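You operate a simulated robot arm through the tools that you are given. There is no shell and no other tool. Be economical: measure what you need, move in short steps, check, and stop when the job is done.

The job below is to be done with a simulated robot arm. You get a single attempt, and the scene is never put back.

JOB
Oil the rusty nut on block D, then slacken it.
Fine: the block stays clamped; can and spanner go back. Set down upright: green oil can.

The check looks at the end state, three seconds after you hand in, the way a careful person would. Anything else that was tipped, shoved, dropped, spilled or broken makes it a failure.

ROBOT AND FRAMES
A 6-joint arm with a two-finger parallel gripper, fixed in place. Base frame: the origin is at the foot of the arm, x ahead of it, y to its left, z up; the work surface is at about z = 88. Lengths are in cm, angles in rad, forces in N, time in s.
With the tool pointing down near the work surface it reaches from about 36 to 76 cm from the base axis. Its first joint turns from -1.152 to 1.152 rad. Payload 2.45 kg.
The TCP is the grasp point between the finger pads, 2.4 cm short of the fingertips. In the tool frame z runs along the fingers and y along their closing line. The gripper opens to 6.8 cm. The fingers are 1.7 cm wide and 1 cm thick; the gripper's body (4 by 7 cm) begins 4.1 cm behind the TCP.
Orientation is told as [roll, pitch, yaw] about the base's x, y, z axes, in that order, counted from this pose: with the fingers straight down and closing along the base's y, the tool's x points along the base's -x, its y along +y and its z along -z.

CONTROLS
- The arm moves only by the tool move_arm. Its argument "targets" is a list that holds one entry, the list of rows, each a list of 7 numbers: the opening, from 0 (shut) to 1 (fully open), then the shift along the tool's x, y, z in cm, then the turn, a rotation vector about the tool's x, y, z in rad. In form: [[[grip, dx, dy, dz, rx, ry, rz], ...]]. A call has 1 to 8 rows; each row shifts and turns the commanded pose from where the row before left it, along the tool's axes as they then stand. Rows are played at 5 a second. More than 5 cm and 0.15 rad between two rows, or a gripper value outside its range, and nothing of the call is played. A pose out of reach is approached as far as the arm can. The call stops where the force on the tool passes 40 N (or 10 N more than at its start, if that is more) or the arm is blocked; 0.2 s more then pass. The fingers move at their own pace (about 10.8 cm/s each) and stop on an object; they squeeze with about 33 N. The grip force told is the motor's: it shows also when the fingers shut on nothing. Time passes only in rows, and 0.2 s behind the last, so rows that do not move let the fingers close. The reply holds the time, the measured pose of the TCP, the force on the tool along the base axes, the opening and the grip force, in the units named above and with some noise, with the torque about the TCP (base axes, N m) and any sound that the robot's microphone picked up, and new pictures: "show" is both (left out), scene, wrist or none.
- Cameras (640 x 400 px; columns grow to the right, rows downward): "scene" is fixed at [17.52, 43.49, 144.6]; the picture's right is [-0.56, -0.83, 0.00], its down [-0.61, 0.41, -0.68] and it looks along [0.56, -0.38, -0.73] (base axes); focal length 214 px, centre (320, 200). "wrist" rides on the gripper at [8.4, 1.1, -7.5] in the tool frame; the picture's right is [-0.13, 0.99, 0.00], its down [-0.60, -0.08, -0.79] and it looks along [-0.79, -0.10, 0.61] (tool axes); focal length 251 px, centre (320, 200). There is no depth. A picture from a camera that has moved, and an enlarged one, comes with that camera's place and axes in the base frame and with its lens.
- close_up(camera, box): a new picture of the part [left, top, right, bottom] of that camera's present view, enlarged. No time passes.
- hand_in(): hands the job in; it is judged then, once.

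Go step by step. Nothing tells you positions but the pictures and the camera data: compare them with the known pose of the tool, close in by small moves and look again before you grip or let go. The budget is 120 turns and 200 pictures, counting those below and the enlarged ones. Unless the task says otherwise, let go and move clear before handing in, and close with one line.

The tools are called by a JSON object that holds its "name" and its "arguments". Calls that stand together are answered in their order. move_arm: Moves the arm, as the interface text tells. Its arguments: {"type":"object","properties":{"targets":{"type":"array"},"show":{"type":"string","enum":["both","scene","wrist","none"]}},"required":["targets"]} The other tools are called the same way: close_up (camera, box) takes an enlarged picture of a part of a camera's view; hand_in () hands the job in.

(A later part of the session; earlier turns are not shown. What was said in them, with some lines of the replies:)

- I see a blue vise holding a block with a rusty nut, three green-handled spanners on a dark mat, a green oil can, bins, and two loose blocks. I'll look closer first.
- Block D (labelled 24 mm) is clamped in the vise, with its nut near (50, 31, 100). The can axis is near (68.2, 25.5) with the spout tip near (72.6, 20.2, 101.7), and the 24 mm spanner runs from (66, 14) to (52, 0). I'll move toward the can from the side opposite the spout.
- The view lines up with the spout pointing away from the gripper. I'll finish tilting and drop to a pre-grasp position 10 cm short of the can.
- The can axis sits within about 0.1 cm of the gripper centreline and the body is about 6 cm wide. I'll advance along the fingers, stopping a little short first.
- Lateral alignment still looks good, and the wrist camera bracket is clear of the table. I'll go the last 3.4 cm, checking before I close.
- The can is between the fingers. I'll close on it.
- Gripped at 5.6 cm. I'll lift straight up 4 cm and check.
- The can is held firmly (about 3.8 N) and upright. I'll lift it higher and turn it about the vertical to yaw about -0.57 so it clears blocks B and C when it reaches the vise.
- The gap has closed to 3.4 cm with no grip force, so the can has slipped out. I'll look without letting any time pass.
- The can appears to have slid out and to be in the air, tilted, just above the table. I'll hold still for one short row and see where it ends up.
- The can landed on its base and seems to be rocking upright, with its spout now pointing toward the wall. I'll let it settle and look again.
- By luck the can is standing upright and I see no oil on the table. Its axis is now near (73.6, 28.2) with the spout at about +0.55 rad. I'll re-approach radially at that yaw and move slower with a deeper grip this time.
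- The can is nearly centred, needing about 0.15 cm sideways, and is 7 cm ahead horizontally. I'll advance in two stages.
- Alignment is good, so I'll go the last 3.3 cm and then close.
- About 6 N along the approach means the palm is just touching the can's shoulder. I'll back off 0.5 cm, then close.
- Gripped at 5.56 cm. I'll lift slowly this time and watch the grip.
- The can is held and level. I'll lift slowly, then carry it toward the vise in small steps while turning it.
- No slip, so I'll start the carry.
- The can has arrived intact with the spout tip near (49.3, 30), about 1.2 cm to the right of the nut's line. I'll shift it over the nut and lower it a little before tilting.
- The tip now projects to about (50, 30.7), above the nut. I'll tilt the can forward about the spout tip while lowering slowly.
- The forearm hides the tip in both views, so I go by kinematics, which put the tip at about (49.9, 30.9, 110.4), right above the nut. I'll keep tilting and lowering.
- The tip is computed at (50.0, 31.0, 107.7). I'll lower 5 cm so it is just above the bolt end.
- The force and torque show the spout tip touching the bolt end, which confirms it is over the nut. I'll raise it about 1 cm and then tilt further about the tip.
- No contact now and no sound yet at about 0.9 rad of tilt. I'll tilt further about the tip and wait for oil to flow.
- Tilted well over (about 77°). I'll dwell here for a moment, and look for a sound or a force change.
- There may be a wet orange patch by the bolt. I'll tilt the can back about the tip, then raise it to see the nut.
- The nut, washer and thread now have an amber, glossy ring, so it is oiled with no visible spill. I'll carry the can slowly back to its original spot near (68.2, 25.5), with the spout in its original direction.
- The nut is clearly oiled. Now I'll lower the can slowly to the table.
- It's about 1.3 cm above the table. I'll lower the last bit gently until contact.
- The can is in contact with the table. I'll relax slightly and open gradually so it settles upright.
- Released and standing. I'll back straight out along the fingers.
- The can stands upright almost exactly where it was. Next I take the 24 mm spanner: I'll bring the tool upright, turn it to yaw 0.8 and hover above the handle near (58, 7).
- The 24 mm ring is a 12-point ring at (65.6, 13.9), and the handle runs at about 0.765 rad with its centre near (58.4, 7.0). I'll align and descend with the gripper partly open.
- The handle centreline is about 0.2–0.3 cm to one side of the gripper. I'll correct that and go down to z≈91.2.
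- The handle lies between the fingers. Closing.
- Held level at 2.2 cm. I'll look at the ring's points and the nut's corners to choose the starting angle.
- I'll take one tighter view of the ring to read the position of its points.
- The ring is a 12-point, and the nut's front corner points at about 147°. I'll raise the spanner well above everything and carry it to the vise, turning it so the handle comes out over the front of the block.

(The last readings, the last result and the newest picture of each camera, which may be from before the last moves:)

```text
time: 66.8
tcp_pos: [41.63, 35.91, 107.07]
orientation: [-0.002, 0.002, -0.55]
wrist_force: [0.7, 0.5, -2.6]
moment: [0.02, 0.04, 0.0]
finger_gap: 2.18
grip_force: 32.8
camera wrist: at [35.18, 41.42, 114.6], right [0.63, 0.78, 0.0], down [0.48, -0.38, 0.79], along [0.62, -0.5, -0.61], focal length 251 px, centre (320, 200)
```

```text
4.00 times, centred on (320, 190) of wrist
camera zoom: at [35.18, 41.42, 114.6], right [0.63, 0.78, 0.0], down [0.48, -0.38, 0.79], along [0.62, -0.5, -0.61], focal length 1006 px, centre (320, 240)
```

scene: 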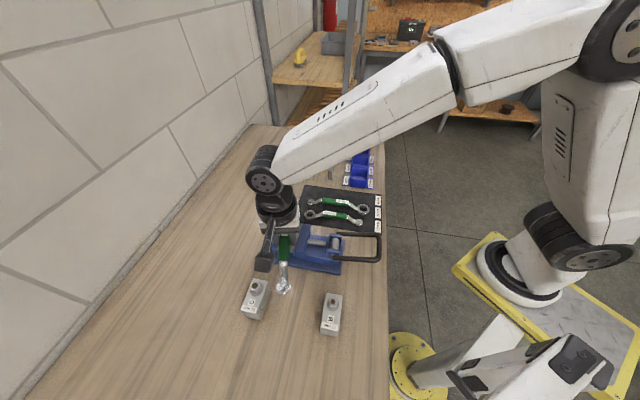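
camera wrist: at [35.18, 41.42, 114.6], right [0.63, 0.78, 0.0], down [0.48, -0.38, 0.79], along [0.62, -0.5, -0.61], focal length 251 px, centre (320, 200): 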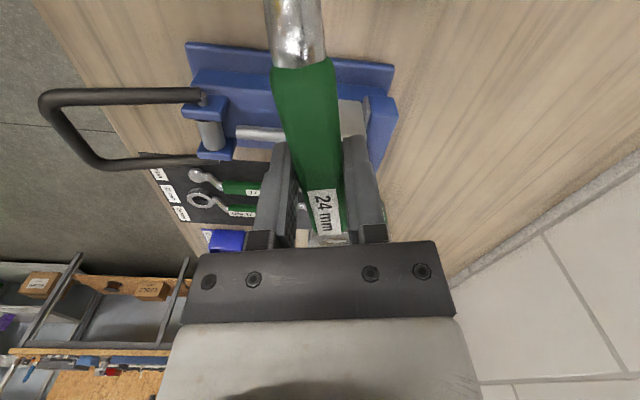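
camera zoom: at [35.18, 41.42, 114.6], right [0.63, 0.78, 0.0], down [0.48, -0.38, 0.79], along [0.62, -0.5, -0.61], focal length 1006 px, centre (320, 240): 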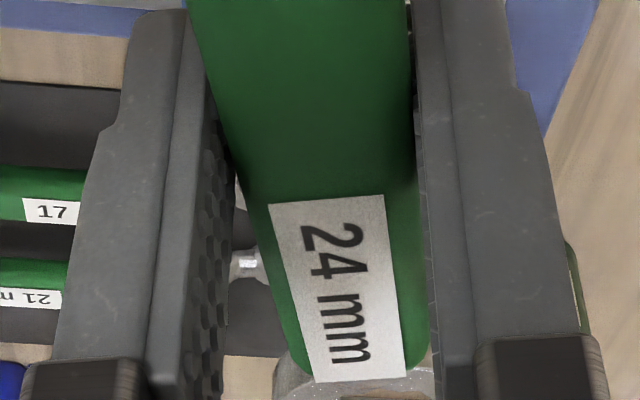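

The gripper blocks the scene camera's view of the ring here. I'll swing about the ring to yaw 0.33, so I can see ring and nut.

{"name": "move_arm", "arguments": {"targets": [[[0.1, 0, -1.11, 0, 0, 0, -0.11], [0.1, 0, -1.11, 0, 0, 0, -0.11], [0.1, 0, -1.11, 0, 0, 0, -0.11], [0.1, 0, -1.11, 0, 0, 0, -0.11], [0.1, 0, -1.11, 0, 0, 0, -0.11], [0.1, 0, -1.11, 0, 0, 0, -0.11], [0.1, 0, -1.11, 0, 0, 0, -0.11], [0.1, 0, -1.11, 0, 0, 0, -0.11]]], "show": "scene"}}

{"name": "close_up", "arguments": {"camera": "scene", "box": [270, 195, 318, 225]}}

```text
time: 68.6
tcp_pos: [40.32, 27.47, 107.19]
orientation: [0.001, 0.006, 0.335]
wrist_force: [-0.9, 0.2, -1.8]
moment: [-0.02, 0.03, -0.01]
finger_gap: 2.18
grip_force: 33.3
```

scene: 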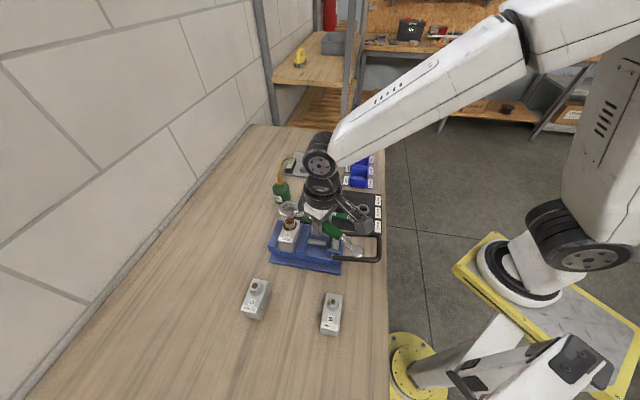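

```text
13.33 times, centred on (294, 210) of scene
camera zoom: at [17.52, 43.49, 144.6], right [-0.56, -0.83, 0.0], down [-0.61, 0.41, -0.68], along [0.56, -0.38, -0.73], focal length 2860 px, centre (667, 67)
```

zoom: 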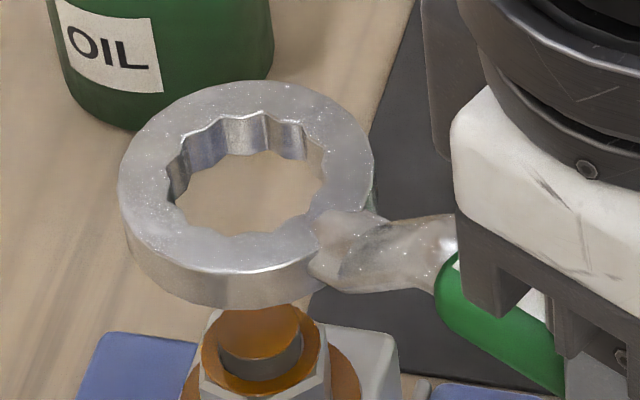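

I have a clear view of the ring above the nut. I estimate the bolt axis at (50.3, 30.85), so I'll shift 0.4 cm and lower until the ring is just above the bolt end.

{"name": "move_arm", "arguments": {"targets": [[[0.1, -0.39, -0.085, 1, 0, 0, 0], [0.1, 0, 0, 1, 0, 0, 0], [0.1, 0, 0, 0.8, 0, 0, 0], [0.1, 0, 0, 0, 0, 0, 0]]], "show": "none"}}

{"name": "close_up", "arguments": {"camera": "scene", "box": [270, 202, 318, 232]}}

```text
time: 69.6
tcp_pos: [40.66, 27.55, 104.32]
orientation: [0.0, 0.001, 0.332]
wrist_force: [0.1, 0.2, -1.8]
moment: [-0.02, 0.01, 0.02]
finger_gap: 2.17
grip_force: 32.8
```

```text
13.33 times, centred on (294, 217) of scene
camera zoom: at [17.52, 43.49, 144.6], right [-0.56, -0.83, 0.0], down [-0.61, 0.41, -0.68], along [0.56, -0.38, -0.73], focal length 2860 px, centre (667, -27)
```

zoom: 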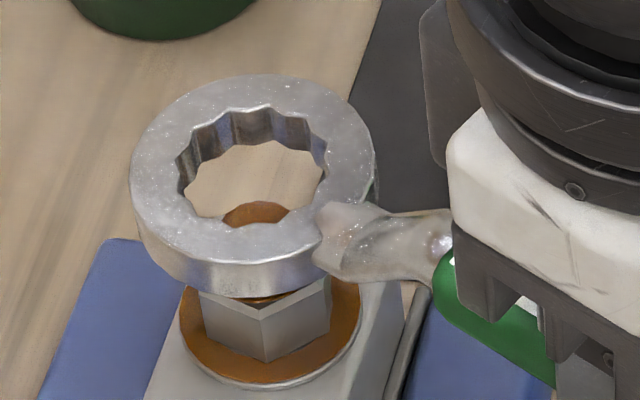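

The ring is nearly centred over the bolt, with the remaining uncertainty coming from the bolt's height. I'll nudge it and lower so it just rounds the bolt end.

{"name": "move_arm", "arguments": {"targets": [[[0.1, 0.036, 0.2, 0.5, 0, 0, 0], [0.1, 0, 0, 0.7, 0, 0, 0], [0.1, 0, 0, 0, 0, 0, 0]]], "show": "none"}}

{"name": "close_up", "arguments": {"camera": "scene", "box": [270, 202, 318, 232]}}

```text
time: 70.4
tcp_pos: [40.59, 27.76, 103.19]
orientation: [0.002, 0.001, 0.331]
wrist_force: [-1.9, 0.0, 1.2]
moment: [0.17, -0.18, 0.15]
finger_gap: 2.16
grip_force: 32.8
```

```text
13.33 times, centred on (294, 217) of scene
camera zoom: at [17.51, 43.49, 144.6], right [-0.56, -0.83, 0.0], down [-0.61, 0.41, -0.68], along [0.56, -0.38, -0.73], focal length 2860 px, centre (667, -27)
```

zoom: 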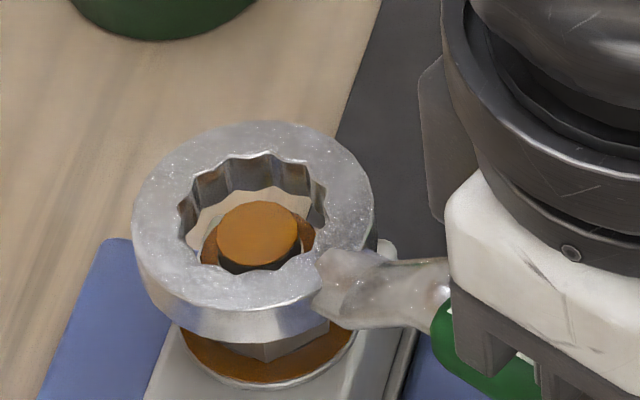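

The ring now surrounds the bolt end and rests lightly on the nut (about 4 N). I'll look closer at its points against the nut's corners.

{"name": "close_up", "arguments": {"camera": "scene", "box": [280, 208, 300, 220]}}

```text
16.00 times, centred on (290, 214) of scene
camera zoom: at [17.51, 43.49, 144.6], right [-0.56, -0.83, 0.0], down [-0.61, 0.41, -0.68], along [0.56, -0.38, -0.73], focal length 3432 px, centre (800, -24)
```

zoom: 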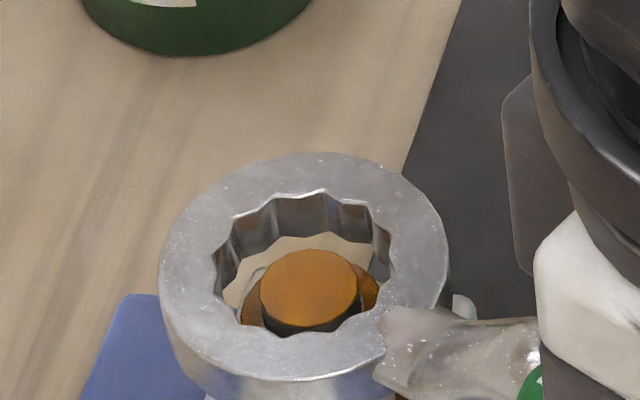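

The ring's points need roughly +8–11° to match the nut's corners. I'll press lightly and rotate about the ring in the loosening direction, watching for it to drop.

{"name": "move_arm", "arguments": {"targets": [[[0.1, 0.083, -0.056, 0.1, 0, 0, 0], [0.1, 0, -0.303, 0, 0, 0, -0.03], [0.1, 0, -0.303, 0, 0, 0, -0.03], [0.1, 0, -0.303, 0, 0, 0, -0.03], [0.1, 0, -0.303, 0.1, 0, 0, -0.03], [0.1, 0, 0, 0, 0, 0, 0]]], "show": "none"}}

{"name": "close_up", "arguments": {"camera": "scene", "box": [280, 210, 300, 222]}}

```text
time: 71.8
tcp_pos: [40.93, 26.43, 102.95]
orientation: [0.0, 0.001, 0.452]
wrist_force: [-4.6, 4.3, 9.0]
moment: [0.74, -0.7, 0.53]
finger_gap: 2.18
grip_force: 33.6
```

```text
16.00 times, centred on (290, 216) of scene
camera zoom: at [17.49, 43.49, 144.61], right [-0.56, -0.83, 0.0], down [-0.61, 0.41, -0.68], along [0.56, -0.38, -0.73], focal length 3432 px, centre (800, -56)
```

zoom: 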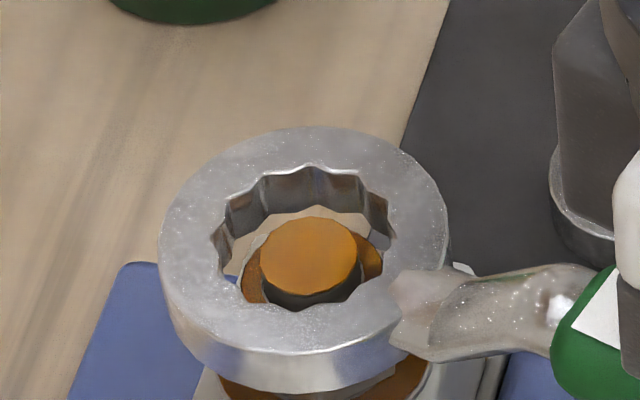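

The side force pushes the ring toward the camera side, so it sits too far away. I'll lift slightly, shift about 0.35 cm toward the camera and press again.

{"name": "move_arm", "arguments": {"targets": [[[0.1, 0, 0, -0.5, 0, 0, 0], [0.1, 0.174, 0.307, 0, 0, 0, 0], [0.1, 0, 0, 0.3, 0, 0, 0], [0.1, 0, 0, 0.2, 0, 0, 0], [0.1, 0, 0, 0, 0, 0, 0]]], "show": "none"}}

{"name": "close_up", "arguments": {"camera": "scene", "box": [280, 210, 300, 222]}}

```text
time: 73.0
tcp_pos: [40.64, 26.69, 103.0]
orientation: [-0.001, 0.002, 0.452]
wrist_force: [0.9, -0.8, -1.5]
moment: [0.0, -0.01, -0.11]
finger_gap: 2.16
grip_force: 32.8
```

```text
16.00 times, centred on (290, 216) of scene
camera zoom: at [17.52, 43.49, 144.6], right [-0.56, -0.83, 0.0], down [-0.61, 0.41, -0.68], along [0.56, -0.38, -0.73], focal length 3432 px, centre (800, -56)
```

zoom: 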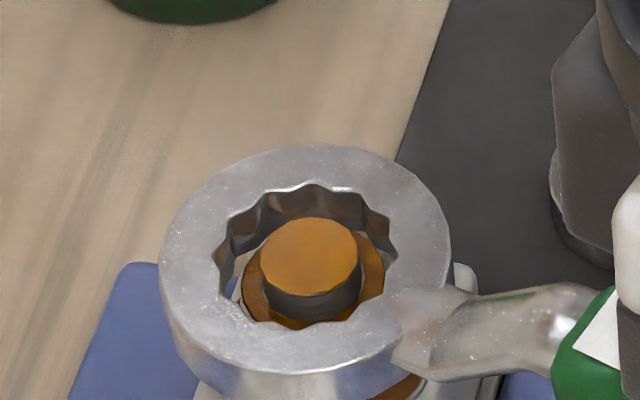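

The bolt now looks centred in the ring and there's no contact. I'll lower further.

{"name": "move_arm", "arguments": {"targets": [[[0.1, 0, 0, 0.2, 0, 0, 0], [0.1, 0, 0, 0.2, 0, 0, 0], [0.1, 0, 0, 0.15, 0, 0, 0], [0.1, 0, 0, 0, 0, 0, 0]]], "show": "none"}}

{"name": "close_up", "arguments": {"camera": "scene", "box": [280, 210, 300, 222]}}

```text
time: 74.0
tcp_pos: [40.68, 26.71, 102.41]
orientation: [0.0, 0.002, 0.453]
wrist_force: [1.8, -0.6, -2.5]
moment: [-0.01, -0.04, -0.08]
finger_gap: 2.16
grip_force: 32.4
```

```text
16.00 times, centred on (290, 216) of scene
camera zoom: at [17.52, 43.49, 144.6], right [-0.56, -0.83, 0.0], down [-0.61, 0.41, -0.68], along [0.56, -0.38, -0.73], focal length 3432 px, centre (800, -56)
```

zoom: 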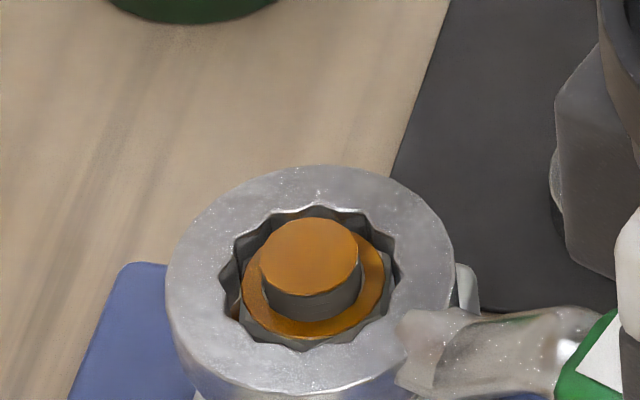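

The ring is sliding onto the nut. I'll keep lowering until it seats.

{"name": "move_arm", "arguments": {"targets": [[[0.1, 0, 0, 0.3, 0, 0, 0], [0.1, 0, 0, 0.3, 0, 0, 0], [0.1, 0, 0, 0.3, 0, 0, 0], [0.1, 0, 0, 0, 0, 0, 0]]], "show": "none"}}

{"name": "close_up", "arguments": {"camera": "scene", "box": [278, 208, 308, 228]}}

```text
time: 75.0
tcp_pos: [40.76, 26.71, 101.4]
orientation: [0.0, 0.002, 0.453]
wrist_force: [-0.1, 0.2, -2.5]
moment: [-0.02, 0.03, -0.01]
finger_gap: 2.16
grip_force: 32.6
```

```text
16.00 times, centred on (293, 218) of scene
camera zoom: at [17.52, 43.49, 144.6], right [-0.56, -0.83, 0.0], down [-0.61, 0.41, -0.68], along [0.56, -0.38, -0.73], focal length 3432 px, centre (752, -88)
```

zoom: 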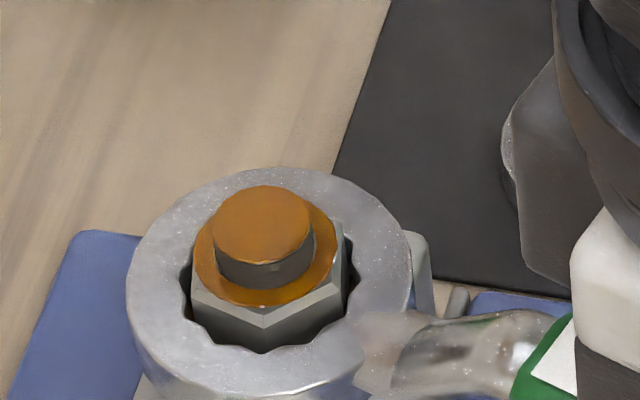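

The ring is fully around the nut. I'll turn counter-clockwise (yaw increasing) about the nut in small steps.

{"name": "move_arm", "arguments": {"targets": [[[0.1, 0, -0.303, 0, 0, 0, -0.03], [0.1, 0, -0.303, 0, 0, 0, -0.03], [0.1, 0, -0.303, 0, 0, 0, -0.03], [0.1, 0, -0.303, 0, 0, 0, -0.03], [0.1, 0, -0.303, 0, 0, 0, -0.03], [0.1, 0, -0.303, 0, 0, 0, -0.03]]], "show": "none"}}

{"name": "close_up", "arguments": {"camera": "scene", "box": [278, 208, 308, 228]}}

```text
time: 76.4
tcp_pos: [41.6, 25.08, 101.5]
orientation: [0.001, 0.002, 0.631]
wrist_force: [-0.1, 0.3, -1.5]
moment: [-0.03, 0.0, -0.92]
finger_gap: 2.19
grip_force: 32.7
```

```text
16.00 times, centred on (293, 218) of scene
camera zoom: at [17.52, 43.49, 144.6], right [-0.56, -0.83, 0.0], down [-0.61, 0.41, -0.68], along [0.56, -0.38, -0.73], focal length 3432 px, centre (752, -88)
```

zoom: 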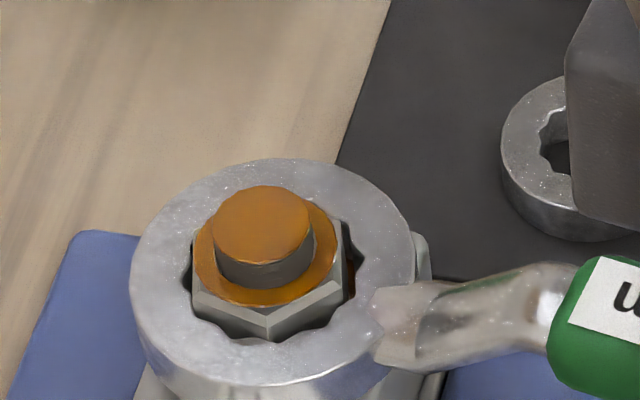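

Torque is building (about 0.9 N m) as the ring takes up on the nut. I'll continue turning.

{"name": "move_arm", "arguments": {"targets": [[[0.1, 0, -0.303, 0, 0, 0, -0.03], [0.1, 0, -0.303, 0, 0, 0, -0.03], [0.1, 0, -0.303, 0, 0, 0, -0.03], [0.1, 0, -0.303, 0, 0, 0, -0.03], [0.1, 0, -0.303, 0, 0, 0, -0.03], [0.1, 0, -0.303, 0, 0, 0, -0.03]]], "show": "none"}}

{"name": "close_up", "arguments": {"camera": "scene", "box": [278, 208, 308, 228]}}

```text
time: 77.8
tcp_pos: [42.76, 23.79, 101.4]
orientation: [0.0, 0.001, 0.812]
wrist_force: [-0.2, -0.3, -1.9]
moment: [-0.01, 0.01, -0.64]
finger_gap: 2.18
grip_force: 32.9
```

```text
16.00 times, centred on (293, 218) of scene
camera zoom: at [17.52, 43.49, 144.6], right [-0.56, -0.83, 0.0], down [-0.61, 0.41, -0.68], along [0.56, -0.38, -0.73], focal length 3432 px, centre (752, -88)
```

zoom: 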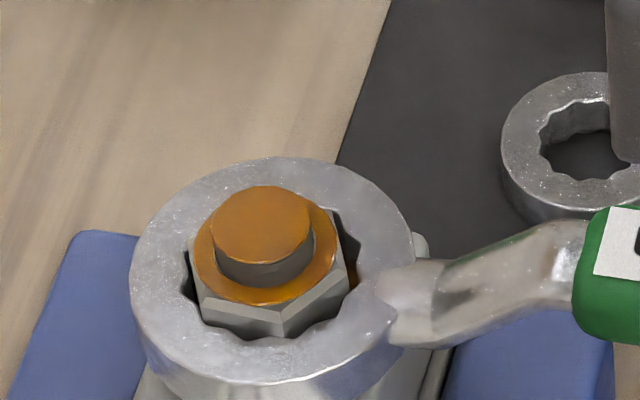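

The nut is turning now: its front corner has moved right and the torque is easing. Continuing.

{"name": "move_arm", "arguments": {"targets": [[[0.1, 0, -0.303, 0, 0, 0, -0.03], [0.1, 0, -0.303, 0, 0, 0, -0.03], [0.1, 0, -0.303, 0, 0, 0, -0.03], [0.1, 0, -0.303, 0, 0, 0, -0.03], [0.1, 0, -0.303, 0, 0, 0, -0.03], [0.1, 0, -0.303, 0, 0, 0, -0.03], [0.1, 0, -0.303, 0, 0, 0, -0.03], [0.1, 0, -0.303, 0, 0, 0, -0.03]]], "show": "scene"}}

{"name": "close_up", "arguments": {"camera": "scene", "box": [268, 204, 328, 244]}}

```text
time: 79.6
tcp_pos: [44.64, 22.29, 101.36]
orientation: [0.002, 0.002, 1.052]
wrist_force: [-0.5, -0.4, -3.1]
moment: [-0.03, 0.04, -0.4]
finger_gap: 2.2
grip_force: 32.8
```

scene: 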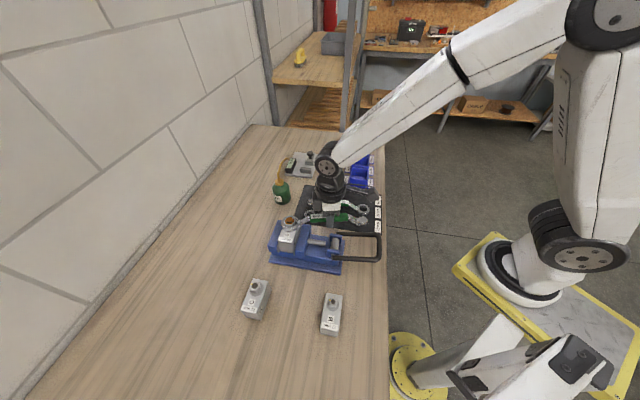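

```text
10.00 times, centred on (298, 224) of scene
camera zoom: at [17.52, 43.49, 144.6], right [-0.56, -0.83, 0.0], down [-0.61, 0.41, -0.68], along [0.56, -0.38, -0.73], focal length 2145 px, centre (540, -40)
```

zoom: 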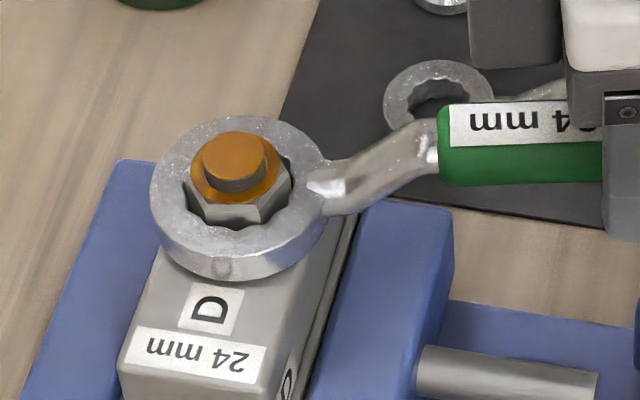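

It's turning easily, with torque down to 0.4 N m. I'll go on for about another 25–30° to be clearly slack.

{"name": "move_arm", "arguments": {"targets": [[[0.1, 0, -0.303, 0, 0, 0, -0.03], [0.1, 0, -0.303, 0, 0, 0, -0.03], [0.1, 0, -0.303, 0, 0, 0, -0.03], [0.1, 0, -0.303, 0, 0, 0, -0.03], [0.1, 0, -0.303, 0, 0, 0, -0.03], [0.1, 0, -0.303, 0, 0, 0, -0.03], [0.1, 0, -0.303, 0, 0, 0, -0.03], [0.1, 0, -0.303, 0, 0, 0, -0.03]]], "show": "none"}}

{"name": "move_arm", "arguments": {"targets": [[[0.1, 0, -0.303, 0, 0, 0, -0.03], [0.1, 0, -0.303, 0, 0, 0, -0.03], [0.1, 0, -0.303, 0, 0, 0, -0.03], [0.1, 0, -0.303, 0, 0, 0, -0.03], [0.1, 0, -0.303, 0, 0, 0, -0.03], [0.1, 0, -0.303, 0, 0, 0, -0.03], [0.1, 0, -0.303, 0, 0, 0, -0.03], [0.1, 0, -0.303, 0, 0, 0, -0.03]]], "show": "scene"}}

{"name": "close_up", "arguments": {"camera": "scene", "box": [268, 204, 328, 244]}}

```text
time: 81.4
tcp_pos: [46.74, 21.34, 101.48]
orientation: [0.002, 0.001, 1.295]
wrist_force: [0.9, -0.1, -2.5]
moment: [-0.05, 0.02, -0.17]
finger_gap: 2.19
grip_force: 32.9
```

```text
time: 83.2
tcp_pos: [49.31, 20.91, 101.5]
orientation: [0.001, 0.0, 1.532]
wrist_force: [7.1, -3.1, -2.7]
moment: [-0.16, -0.14, -0.72]
finger_gap: 2.2
grip_force: 33.9
```

scene: 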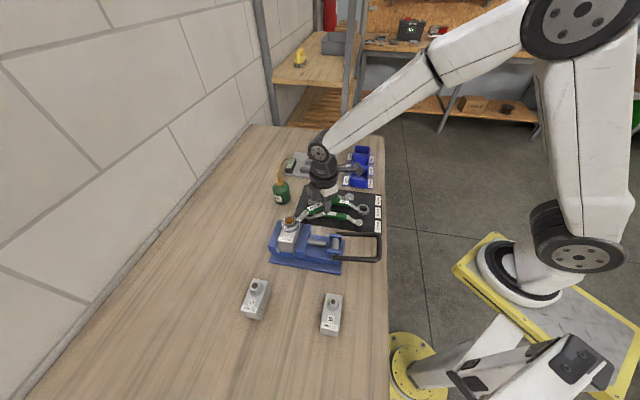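

```text
10.00 times, centred on (298, 224) of scene
camera zoom: at [17.54, 43.48, 144.6], right [-0.56, -0.83, 0.0], down [-0.61, 0.41, -0.68], along [0.56, -0.38, -0.73], focal length 2145 px, centre (540, -40)
```

zoom: 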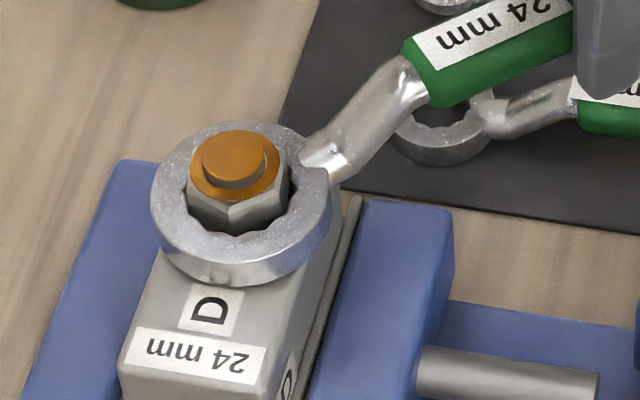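

The nut has turned about 49°. A small side force has built up from drift of my turning centre, so I'll correct that and turn another ~20°.

{"name": "move_arm", "arguments": {"targets": [[[0.1, -0.13, -0.14, 0, 0, 0, 0], [0.1, -0.005, -0.303, 0, 0, 0, -0.03], [0.1, -0.005, -0.303, 0, 0, 0, -0.03], [0.1, -0.005, -0.303, 0, 0, 0, -0.03], [0.1, -0.005, -0.303, 0, 0, 0, -0.03], [0.1, -0.005, -0.303, 0, 0, 0, -0.03], [0.1, 0, 0, 0, 0, 0, 0]]], "show": "none"}}

```text
time: 84.8
tcp_pos: [50.8, 21.05, 101.54]
orientation: [0.004, 0.002, 1.681]
wrist_force: [5.0, -13.8, -3.3]
moment: [-0.5, -0.13, -0.32]
finger_gap: 2.16
grip_force: 33.1
```

The radial correction went too far. I'll take most of it back and see whether the force relaxes.

{"name": "move_arm", "arguments": {"targets": [[[0.1, 0.15, -0.05, 0, 0, 0, 0], [0.1, 0, 0, 0, 0, 0, 0]]], "show": "none"}}

{"name": "close_up", "arguments": {"camera": "scene", "box": [268, 200, 328, 240]}}

```text
time: 85.4
tcp_pos: [50.94, 21.09, 101.59]
orientation: [0.002, 0.0, 1.684]
wrist_force: [-0.1, -1.7, -3.2]
moment: [-0.1, 0.01, 0.02]
finger_gap: 2.19
grip_force: 32.8
```

```text
10.00 times, centred on (298, 220) of scene
camera zoom: at [17.52, 43.49, 144.6], right [-0.56, -0.83, 0.0], down [-0.61, 0.41, -0.68], along [0.56, -0.38, -0.73], focal length 2145 px, centre (540, 0)
```

zoom: 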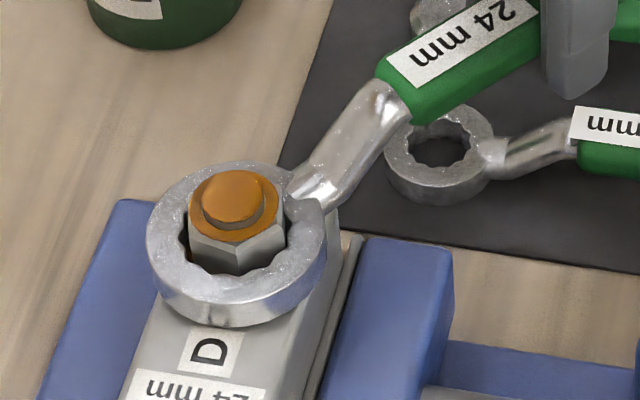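

The force is gone and the torque is near zero, so the nut is loose at about 57°. A few more steps, then I'll lift the ring off.

{"name": "move_arm", "arguments": {"targets": [[[0.1, 0, -0.303, 0, 0, 0, -0.03], [0.1, 0, -0.303, 0, 0, 0, -0.03], [0.1, 0, -0.303, 0, 0, 0, -0.03], [0.1, 0, -0.303, 0, 0, 0, -0.03], [0.1, 0, -0.303, 0, 0, 0, -0.03], [0.1, 0, 0, 0, 0, 0, 0]]], "show": "none"}}

{"name": "close_up", "arguments": {"camera": "scene", "box": [268, 200, 328, 240]}}

```text
time: 86.8
tcp_pos: [52.44, 21.24, 101.54]
orientation: [0.002, 0.001, 1.833]
wrist_force: [0.1, -0.1, -2.5]
moment: [-0.01, -0.02, 0.03]
finger_gap: 2.17
grip_force: 33.4
```

```text
10.00 times, centred on (298, 220) of scene
camera zoom: at [17.52, 43.49, 144.6], right [-0.56, -0.83, 0.0], down [-0.61, 0.41, -0.68], along [0.56, -0.38, -0.73], focal length 2145 px, centre (540, 0)
```

zoom: 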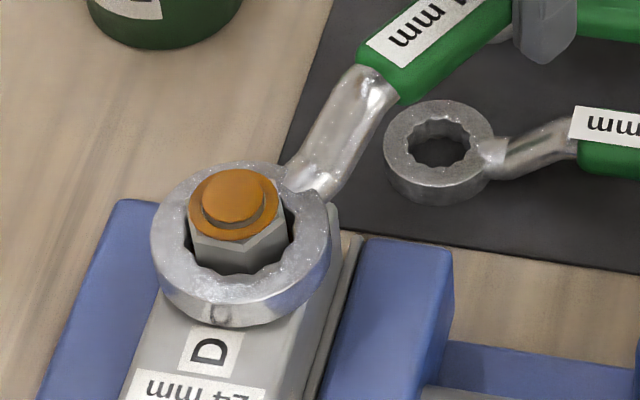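

The nut is turned well past 60° with no torque left. Now I'll lift the ring straight off.

{"name": "move_arm", "arguments": {"targets": [[[0.1, 0, 0, -0.5, 0, 0, 0], [0.1, 0, 0, -0.7, 0, 0, 0], [0.1, 0, 0, -0.8, 0, 0, 0], [0.1, 0, 0, -1, 0, 0, 0], [0.1, 0, 0, -1.3, 0, 0, 0], [0.1, 0, 0, -1.5, 0, 0, 0], [0.1, 0, 0, 0, 0, 0, 0]]], "show": "scene"}}

{"name": "close_up", "arguments": {"camera": "scene", "box": [268, 196, 328, 236]}}

```text
time: 88.4
tcp_pos: [52.42, 21.16, 107.3]
orientation: [0.004, 0.0, 1.832]
wrist_force: [-0.1, -1.0, -2.6]
moment: [-0.08, 0.0, -0.02]
finger_gap: 2.17
grip_force: 33.1
```

scene: 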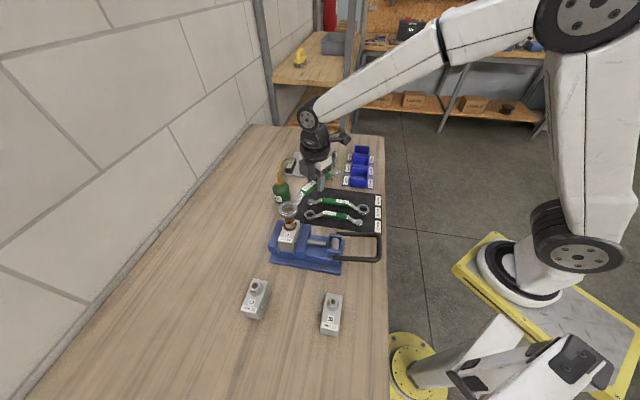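

```text
10.00 times, centred on (298, 216) of scene
camera zoom: at [17.52, 43.49, 144.6], right [-0.56, -0.83, 0.0], down [-0.61, 0.41, -0.68], along [0.56, -0.38, -0.73], focal length 2145 px, centre (540, 40)
```

zoom: 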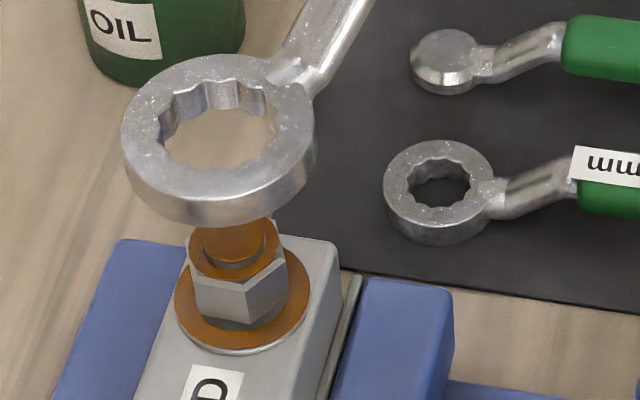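

The ring is off and the nut has visibly backed off. Now I'll return the spanner to its place on the mat: first carry it back above the spot.

{"name": "move_arm", "arguments": {"targets": [[[0.1, 1.448, -0.535, 0, 0, 0, 0.1067], [0.1, 1.448, -0.535, 0, 0, 0, 0.1067], [0.1, 1.448, -0.535, 0, 0, 0, 0.1067], [0.1, 1.448, -0.535, 0, 0, 0, 0.1067], [0.1, 1.448, -0.535, 0, 0, 0, 0.1067]]], "show": "none"}}

{"name": "move_arm", "arguments": {"targets": [[[0.1, 0.973, -1.199, 0, 0, 0, 0.1067], [0.1, 0.973, -1.199, 0, 0, 0, 0.1067], [0.1, 0.973, -1.199, 0, 0, 0, 0.1067], [0.1, 0.973, -1.199, 0, 0, 0, 0.1067], [0.1, 0.973, -1.199, 0, 0, 0, 0.1067], [0.1, 0, 0, 0, 0, 0, 0]]], "show": "scene"}}

```text
time: 89.6
tcp_pos: [55.44, 14.24, 107.29]
orientation: [0.0, 0.002, 1.299]
wrist_force: [1.3, -0.3, -2.2]
moment: [-0.04, -0.05, 0.02]
finger_gap: 2.19
grip_force: 32.7
```

```text
time: 91.0
tcp_pos: [58.44, 7.19, 107.38]
orientation: [0.003, 0.002, 0.765]
wrist_force: [-0.8, 0.1, -1.6]
moment: [-0.06, 0.01, -0.02]
finger_gap: 2.18
grip_force: 33.2
```

scene: 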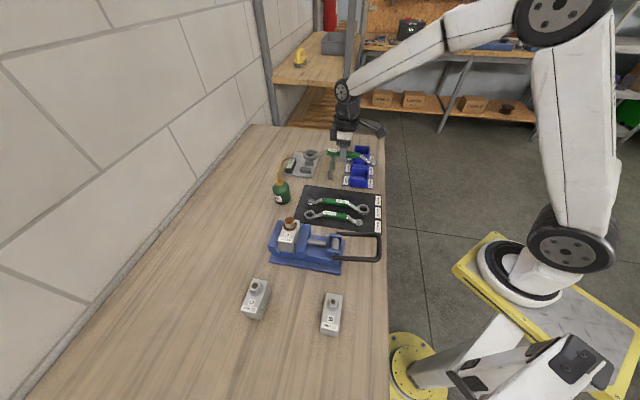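

{"name": "move_arm", "arguments": {"targets": [[[0.1, 0.16, -0.21, 1.8, 0, 0, 0], [0.1, 0, 0, 2, 0, 0, 0], [0.1, 0, 0, 2, 0, 0, 0], [0.1, 0, 0, 2, 0, 0, 0], [0.1, 0, 0, 2, 0, 0, 0], [0.1, 0, 0, 2, 0, 0, 0], [0.1, 0, 0, 2, 0, 0, 0], [0.1, 0, 0, 1, 0, 0, 0]]], "show": "none"}}

{"name": "close_up", "arguments": {"camera": "scene", "box": [290, 150, 400, 234]}}

```text
time: 92.8
tcp_pos: [58.4, 6.92, 92.56]
orientation: [0.0, 0.001, 0.766]
wrist_force: [0.2, -0.2, -1.9]
moment: [-0.03, 0.04, 0.0]
finger_gap: 2.2
grip_force: 33.0
```

```text
4.76 times, centred on (345, 192) of scene
camera zoom: at [17.52, 43.49, 144.6], right [-0.56, -0.83, 0.0], down [-0.61, 0.41, -0.68], along [0.56, -0.38, -0.73], focal length 1021 px, centre (201, 238)
```

zoom: 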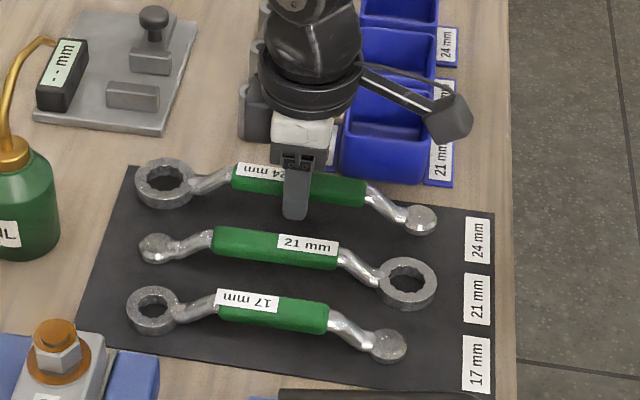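

The spanner is hovering about 1.2 cm above its place. I'll lower it gently to contact.

{"name": "move_arm", "arguments": {"targets": [[[0.1, 0, 0, 0.5, 0, 0, 0], [0.1, 0, 0, 0.4, 0, 0, 0], [0.1, 0, 0, 0.2, 0, 0, 0], [0.1, 0, 0, 0.1, 0, 0, 0], [0.1, 0, 0, 0, 0, 0, 0]]], "show": "none"}}

```text
time: 94.0
tcp_pos: [58.48, 6.99, 91.27]
orientation: [0.001, 0.001, 0.766]
wrist_force: [-1.9, -0.6, 4.0]
moment: [0.49, -0.34, 0.1]
finger_gap: 2.16
grip_force: 33.0
```

It has touched down. I'll release and rise.

{"name": "move_arm", "arguments": {"targets": [[[0.4, 0, 0, 0, 0, 0, 0], [0.62, 0, 0, 0, 0, 0, 0], [0.62, 0, 0, 0, 0, 0, 0], [0.62, 0, 0, -1.5, 0, 0, 0], [0.62, 0, 0, -3, 0, 0, 0], [0.62, 0, 0, -4, 0, 0, 0], [0.62, 0, 0, -4.5, 0, 0, 0], [0.62, 0, 0, -4.5, 0, 0, 0]]], "show": "scene"}}

{"name": "close_up", "arguments": {"camera": "scene", "box": [250, 140, 400, 234]}}

{"name": "close_up", "arguments": {"camera": "scene", "box": [278, 212, 302, 230]}}

```text
time: 95.8
tcp_pos: [58.36, 7.08, 108.83]
orientation: [0.002, 0.004, 0.767]
wrist_force: [-0.3, -1.2, 0.0]
moment: [-0.04, 0.01, 0.01]
finger_gap: 4.24
grip_force: 0.0
```

scene: 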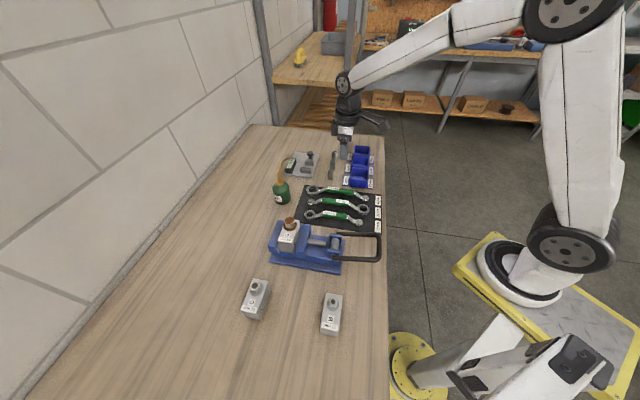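

```text
4.26 times, centred on (325, 187) of scene
camera zoom: at [17.51, 43.49, 144.6], right [-0.56, -0.83, 0.0], down [-0.61, 0.41, -0.68], along [0.56, -0.38, -0.73], focal length 913 px, centre (299, 255)
```

zoom: 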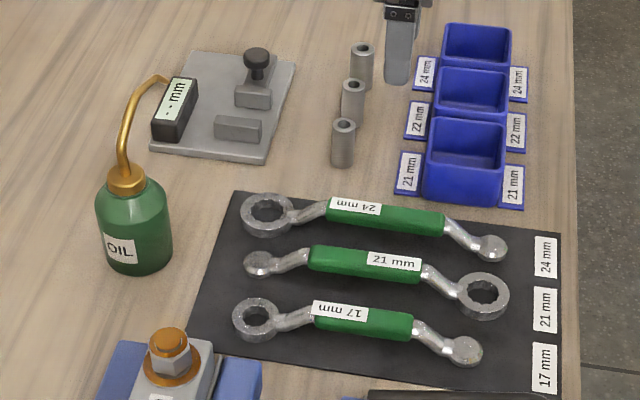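

```text
16.00 times, centred on (290, 221) of scene
camera zoom: at [17.51, 43.49, 144.6], right [-0.56, -0.83, 0.0], down [-0.61, 0.41, -0.68], along [0.56, -0.38, -0.73], focal length 3432 px, centre (800, -136)
```

zoom: 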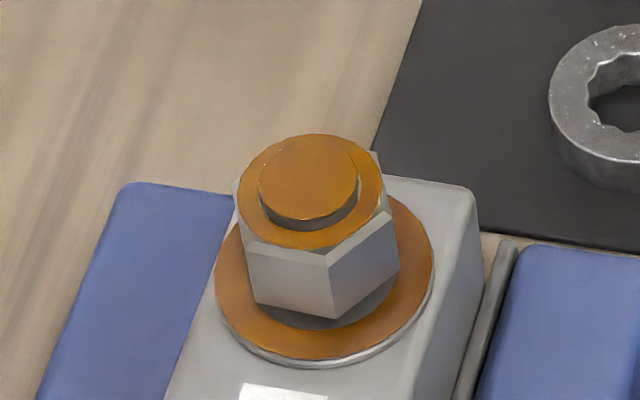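

The nut is oiled and has lifted off its washer. The block is still clamped, the spanner and can are back, the can is upright, and the arm is clear, so I'm handing in.

{"name": "hand_in", "arguments": {}}

```text
The job is handed in.
```

The rusty nut on block D is oiled and slackened by a bit over 60°, the block is still clamped, and the can (upright) and 24 mm spanner are back in place. The can slipped from the gripper once on the way and dropped to the table, but it landed upright and I saw no spill.
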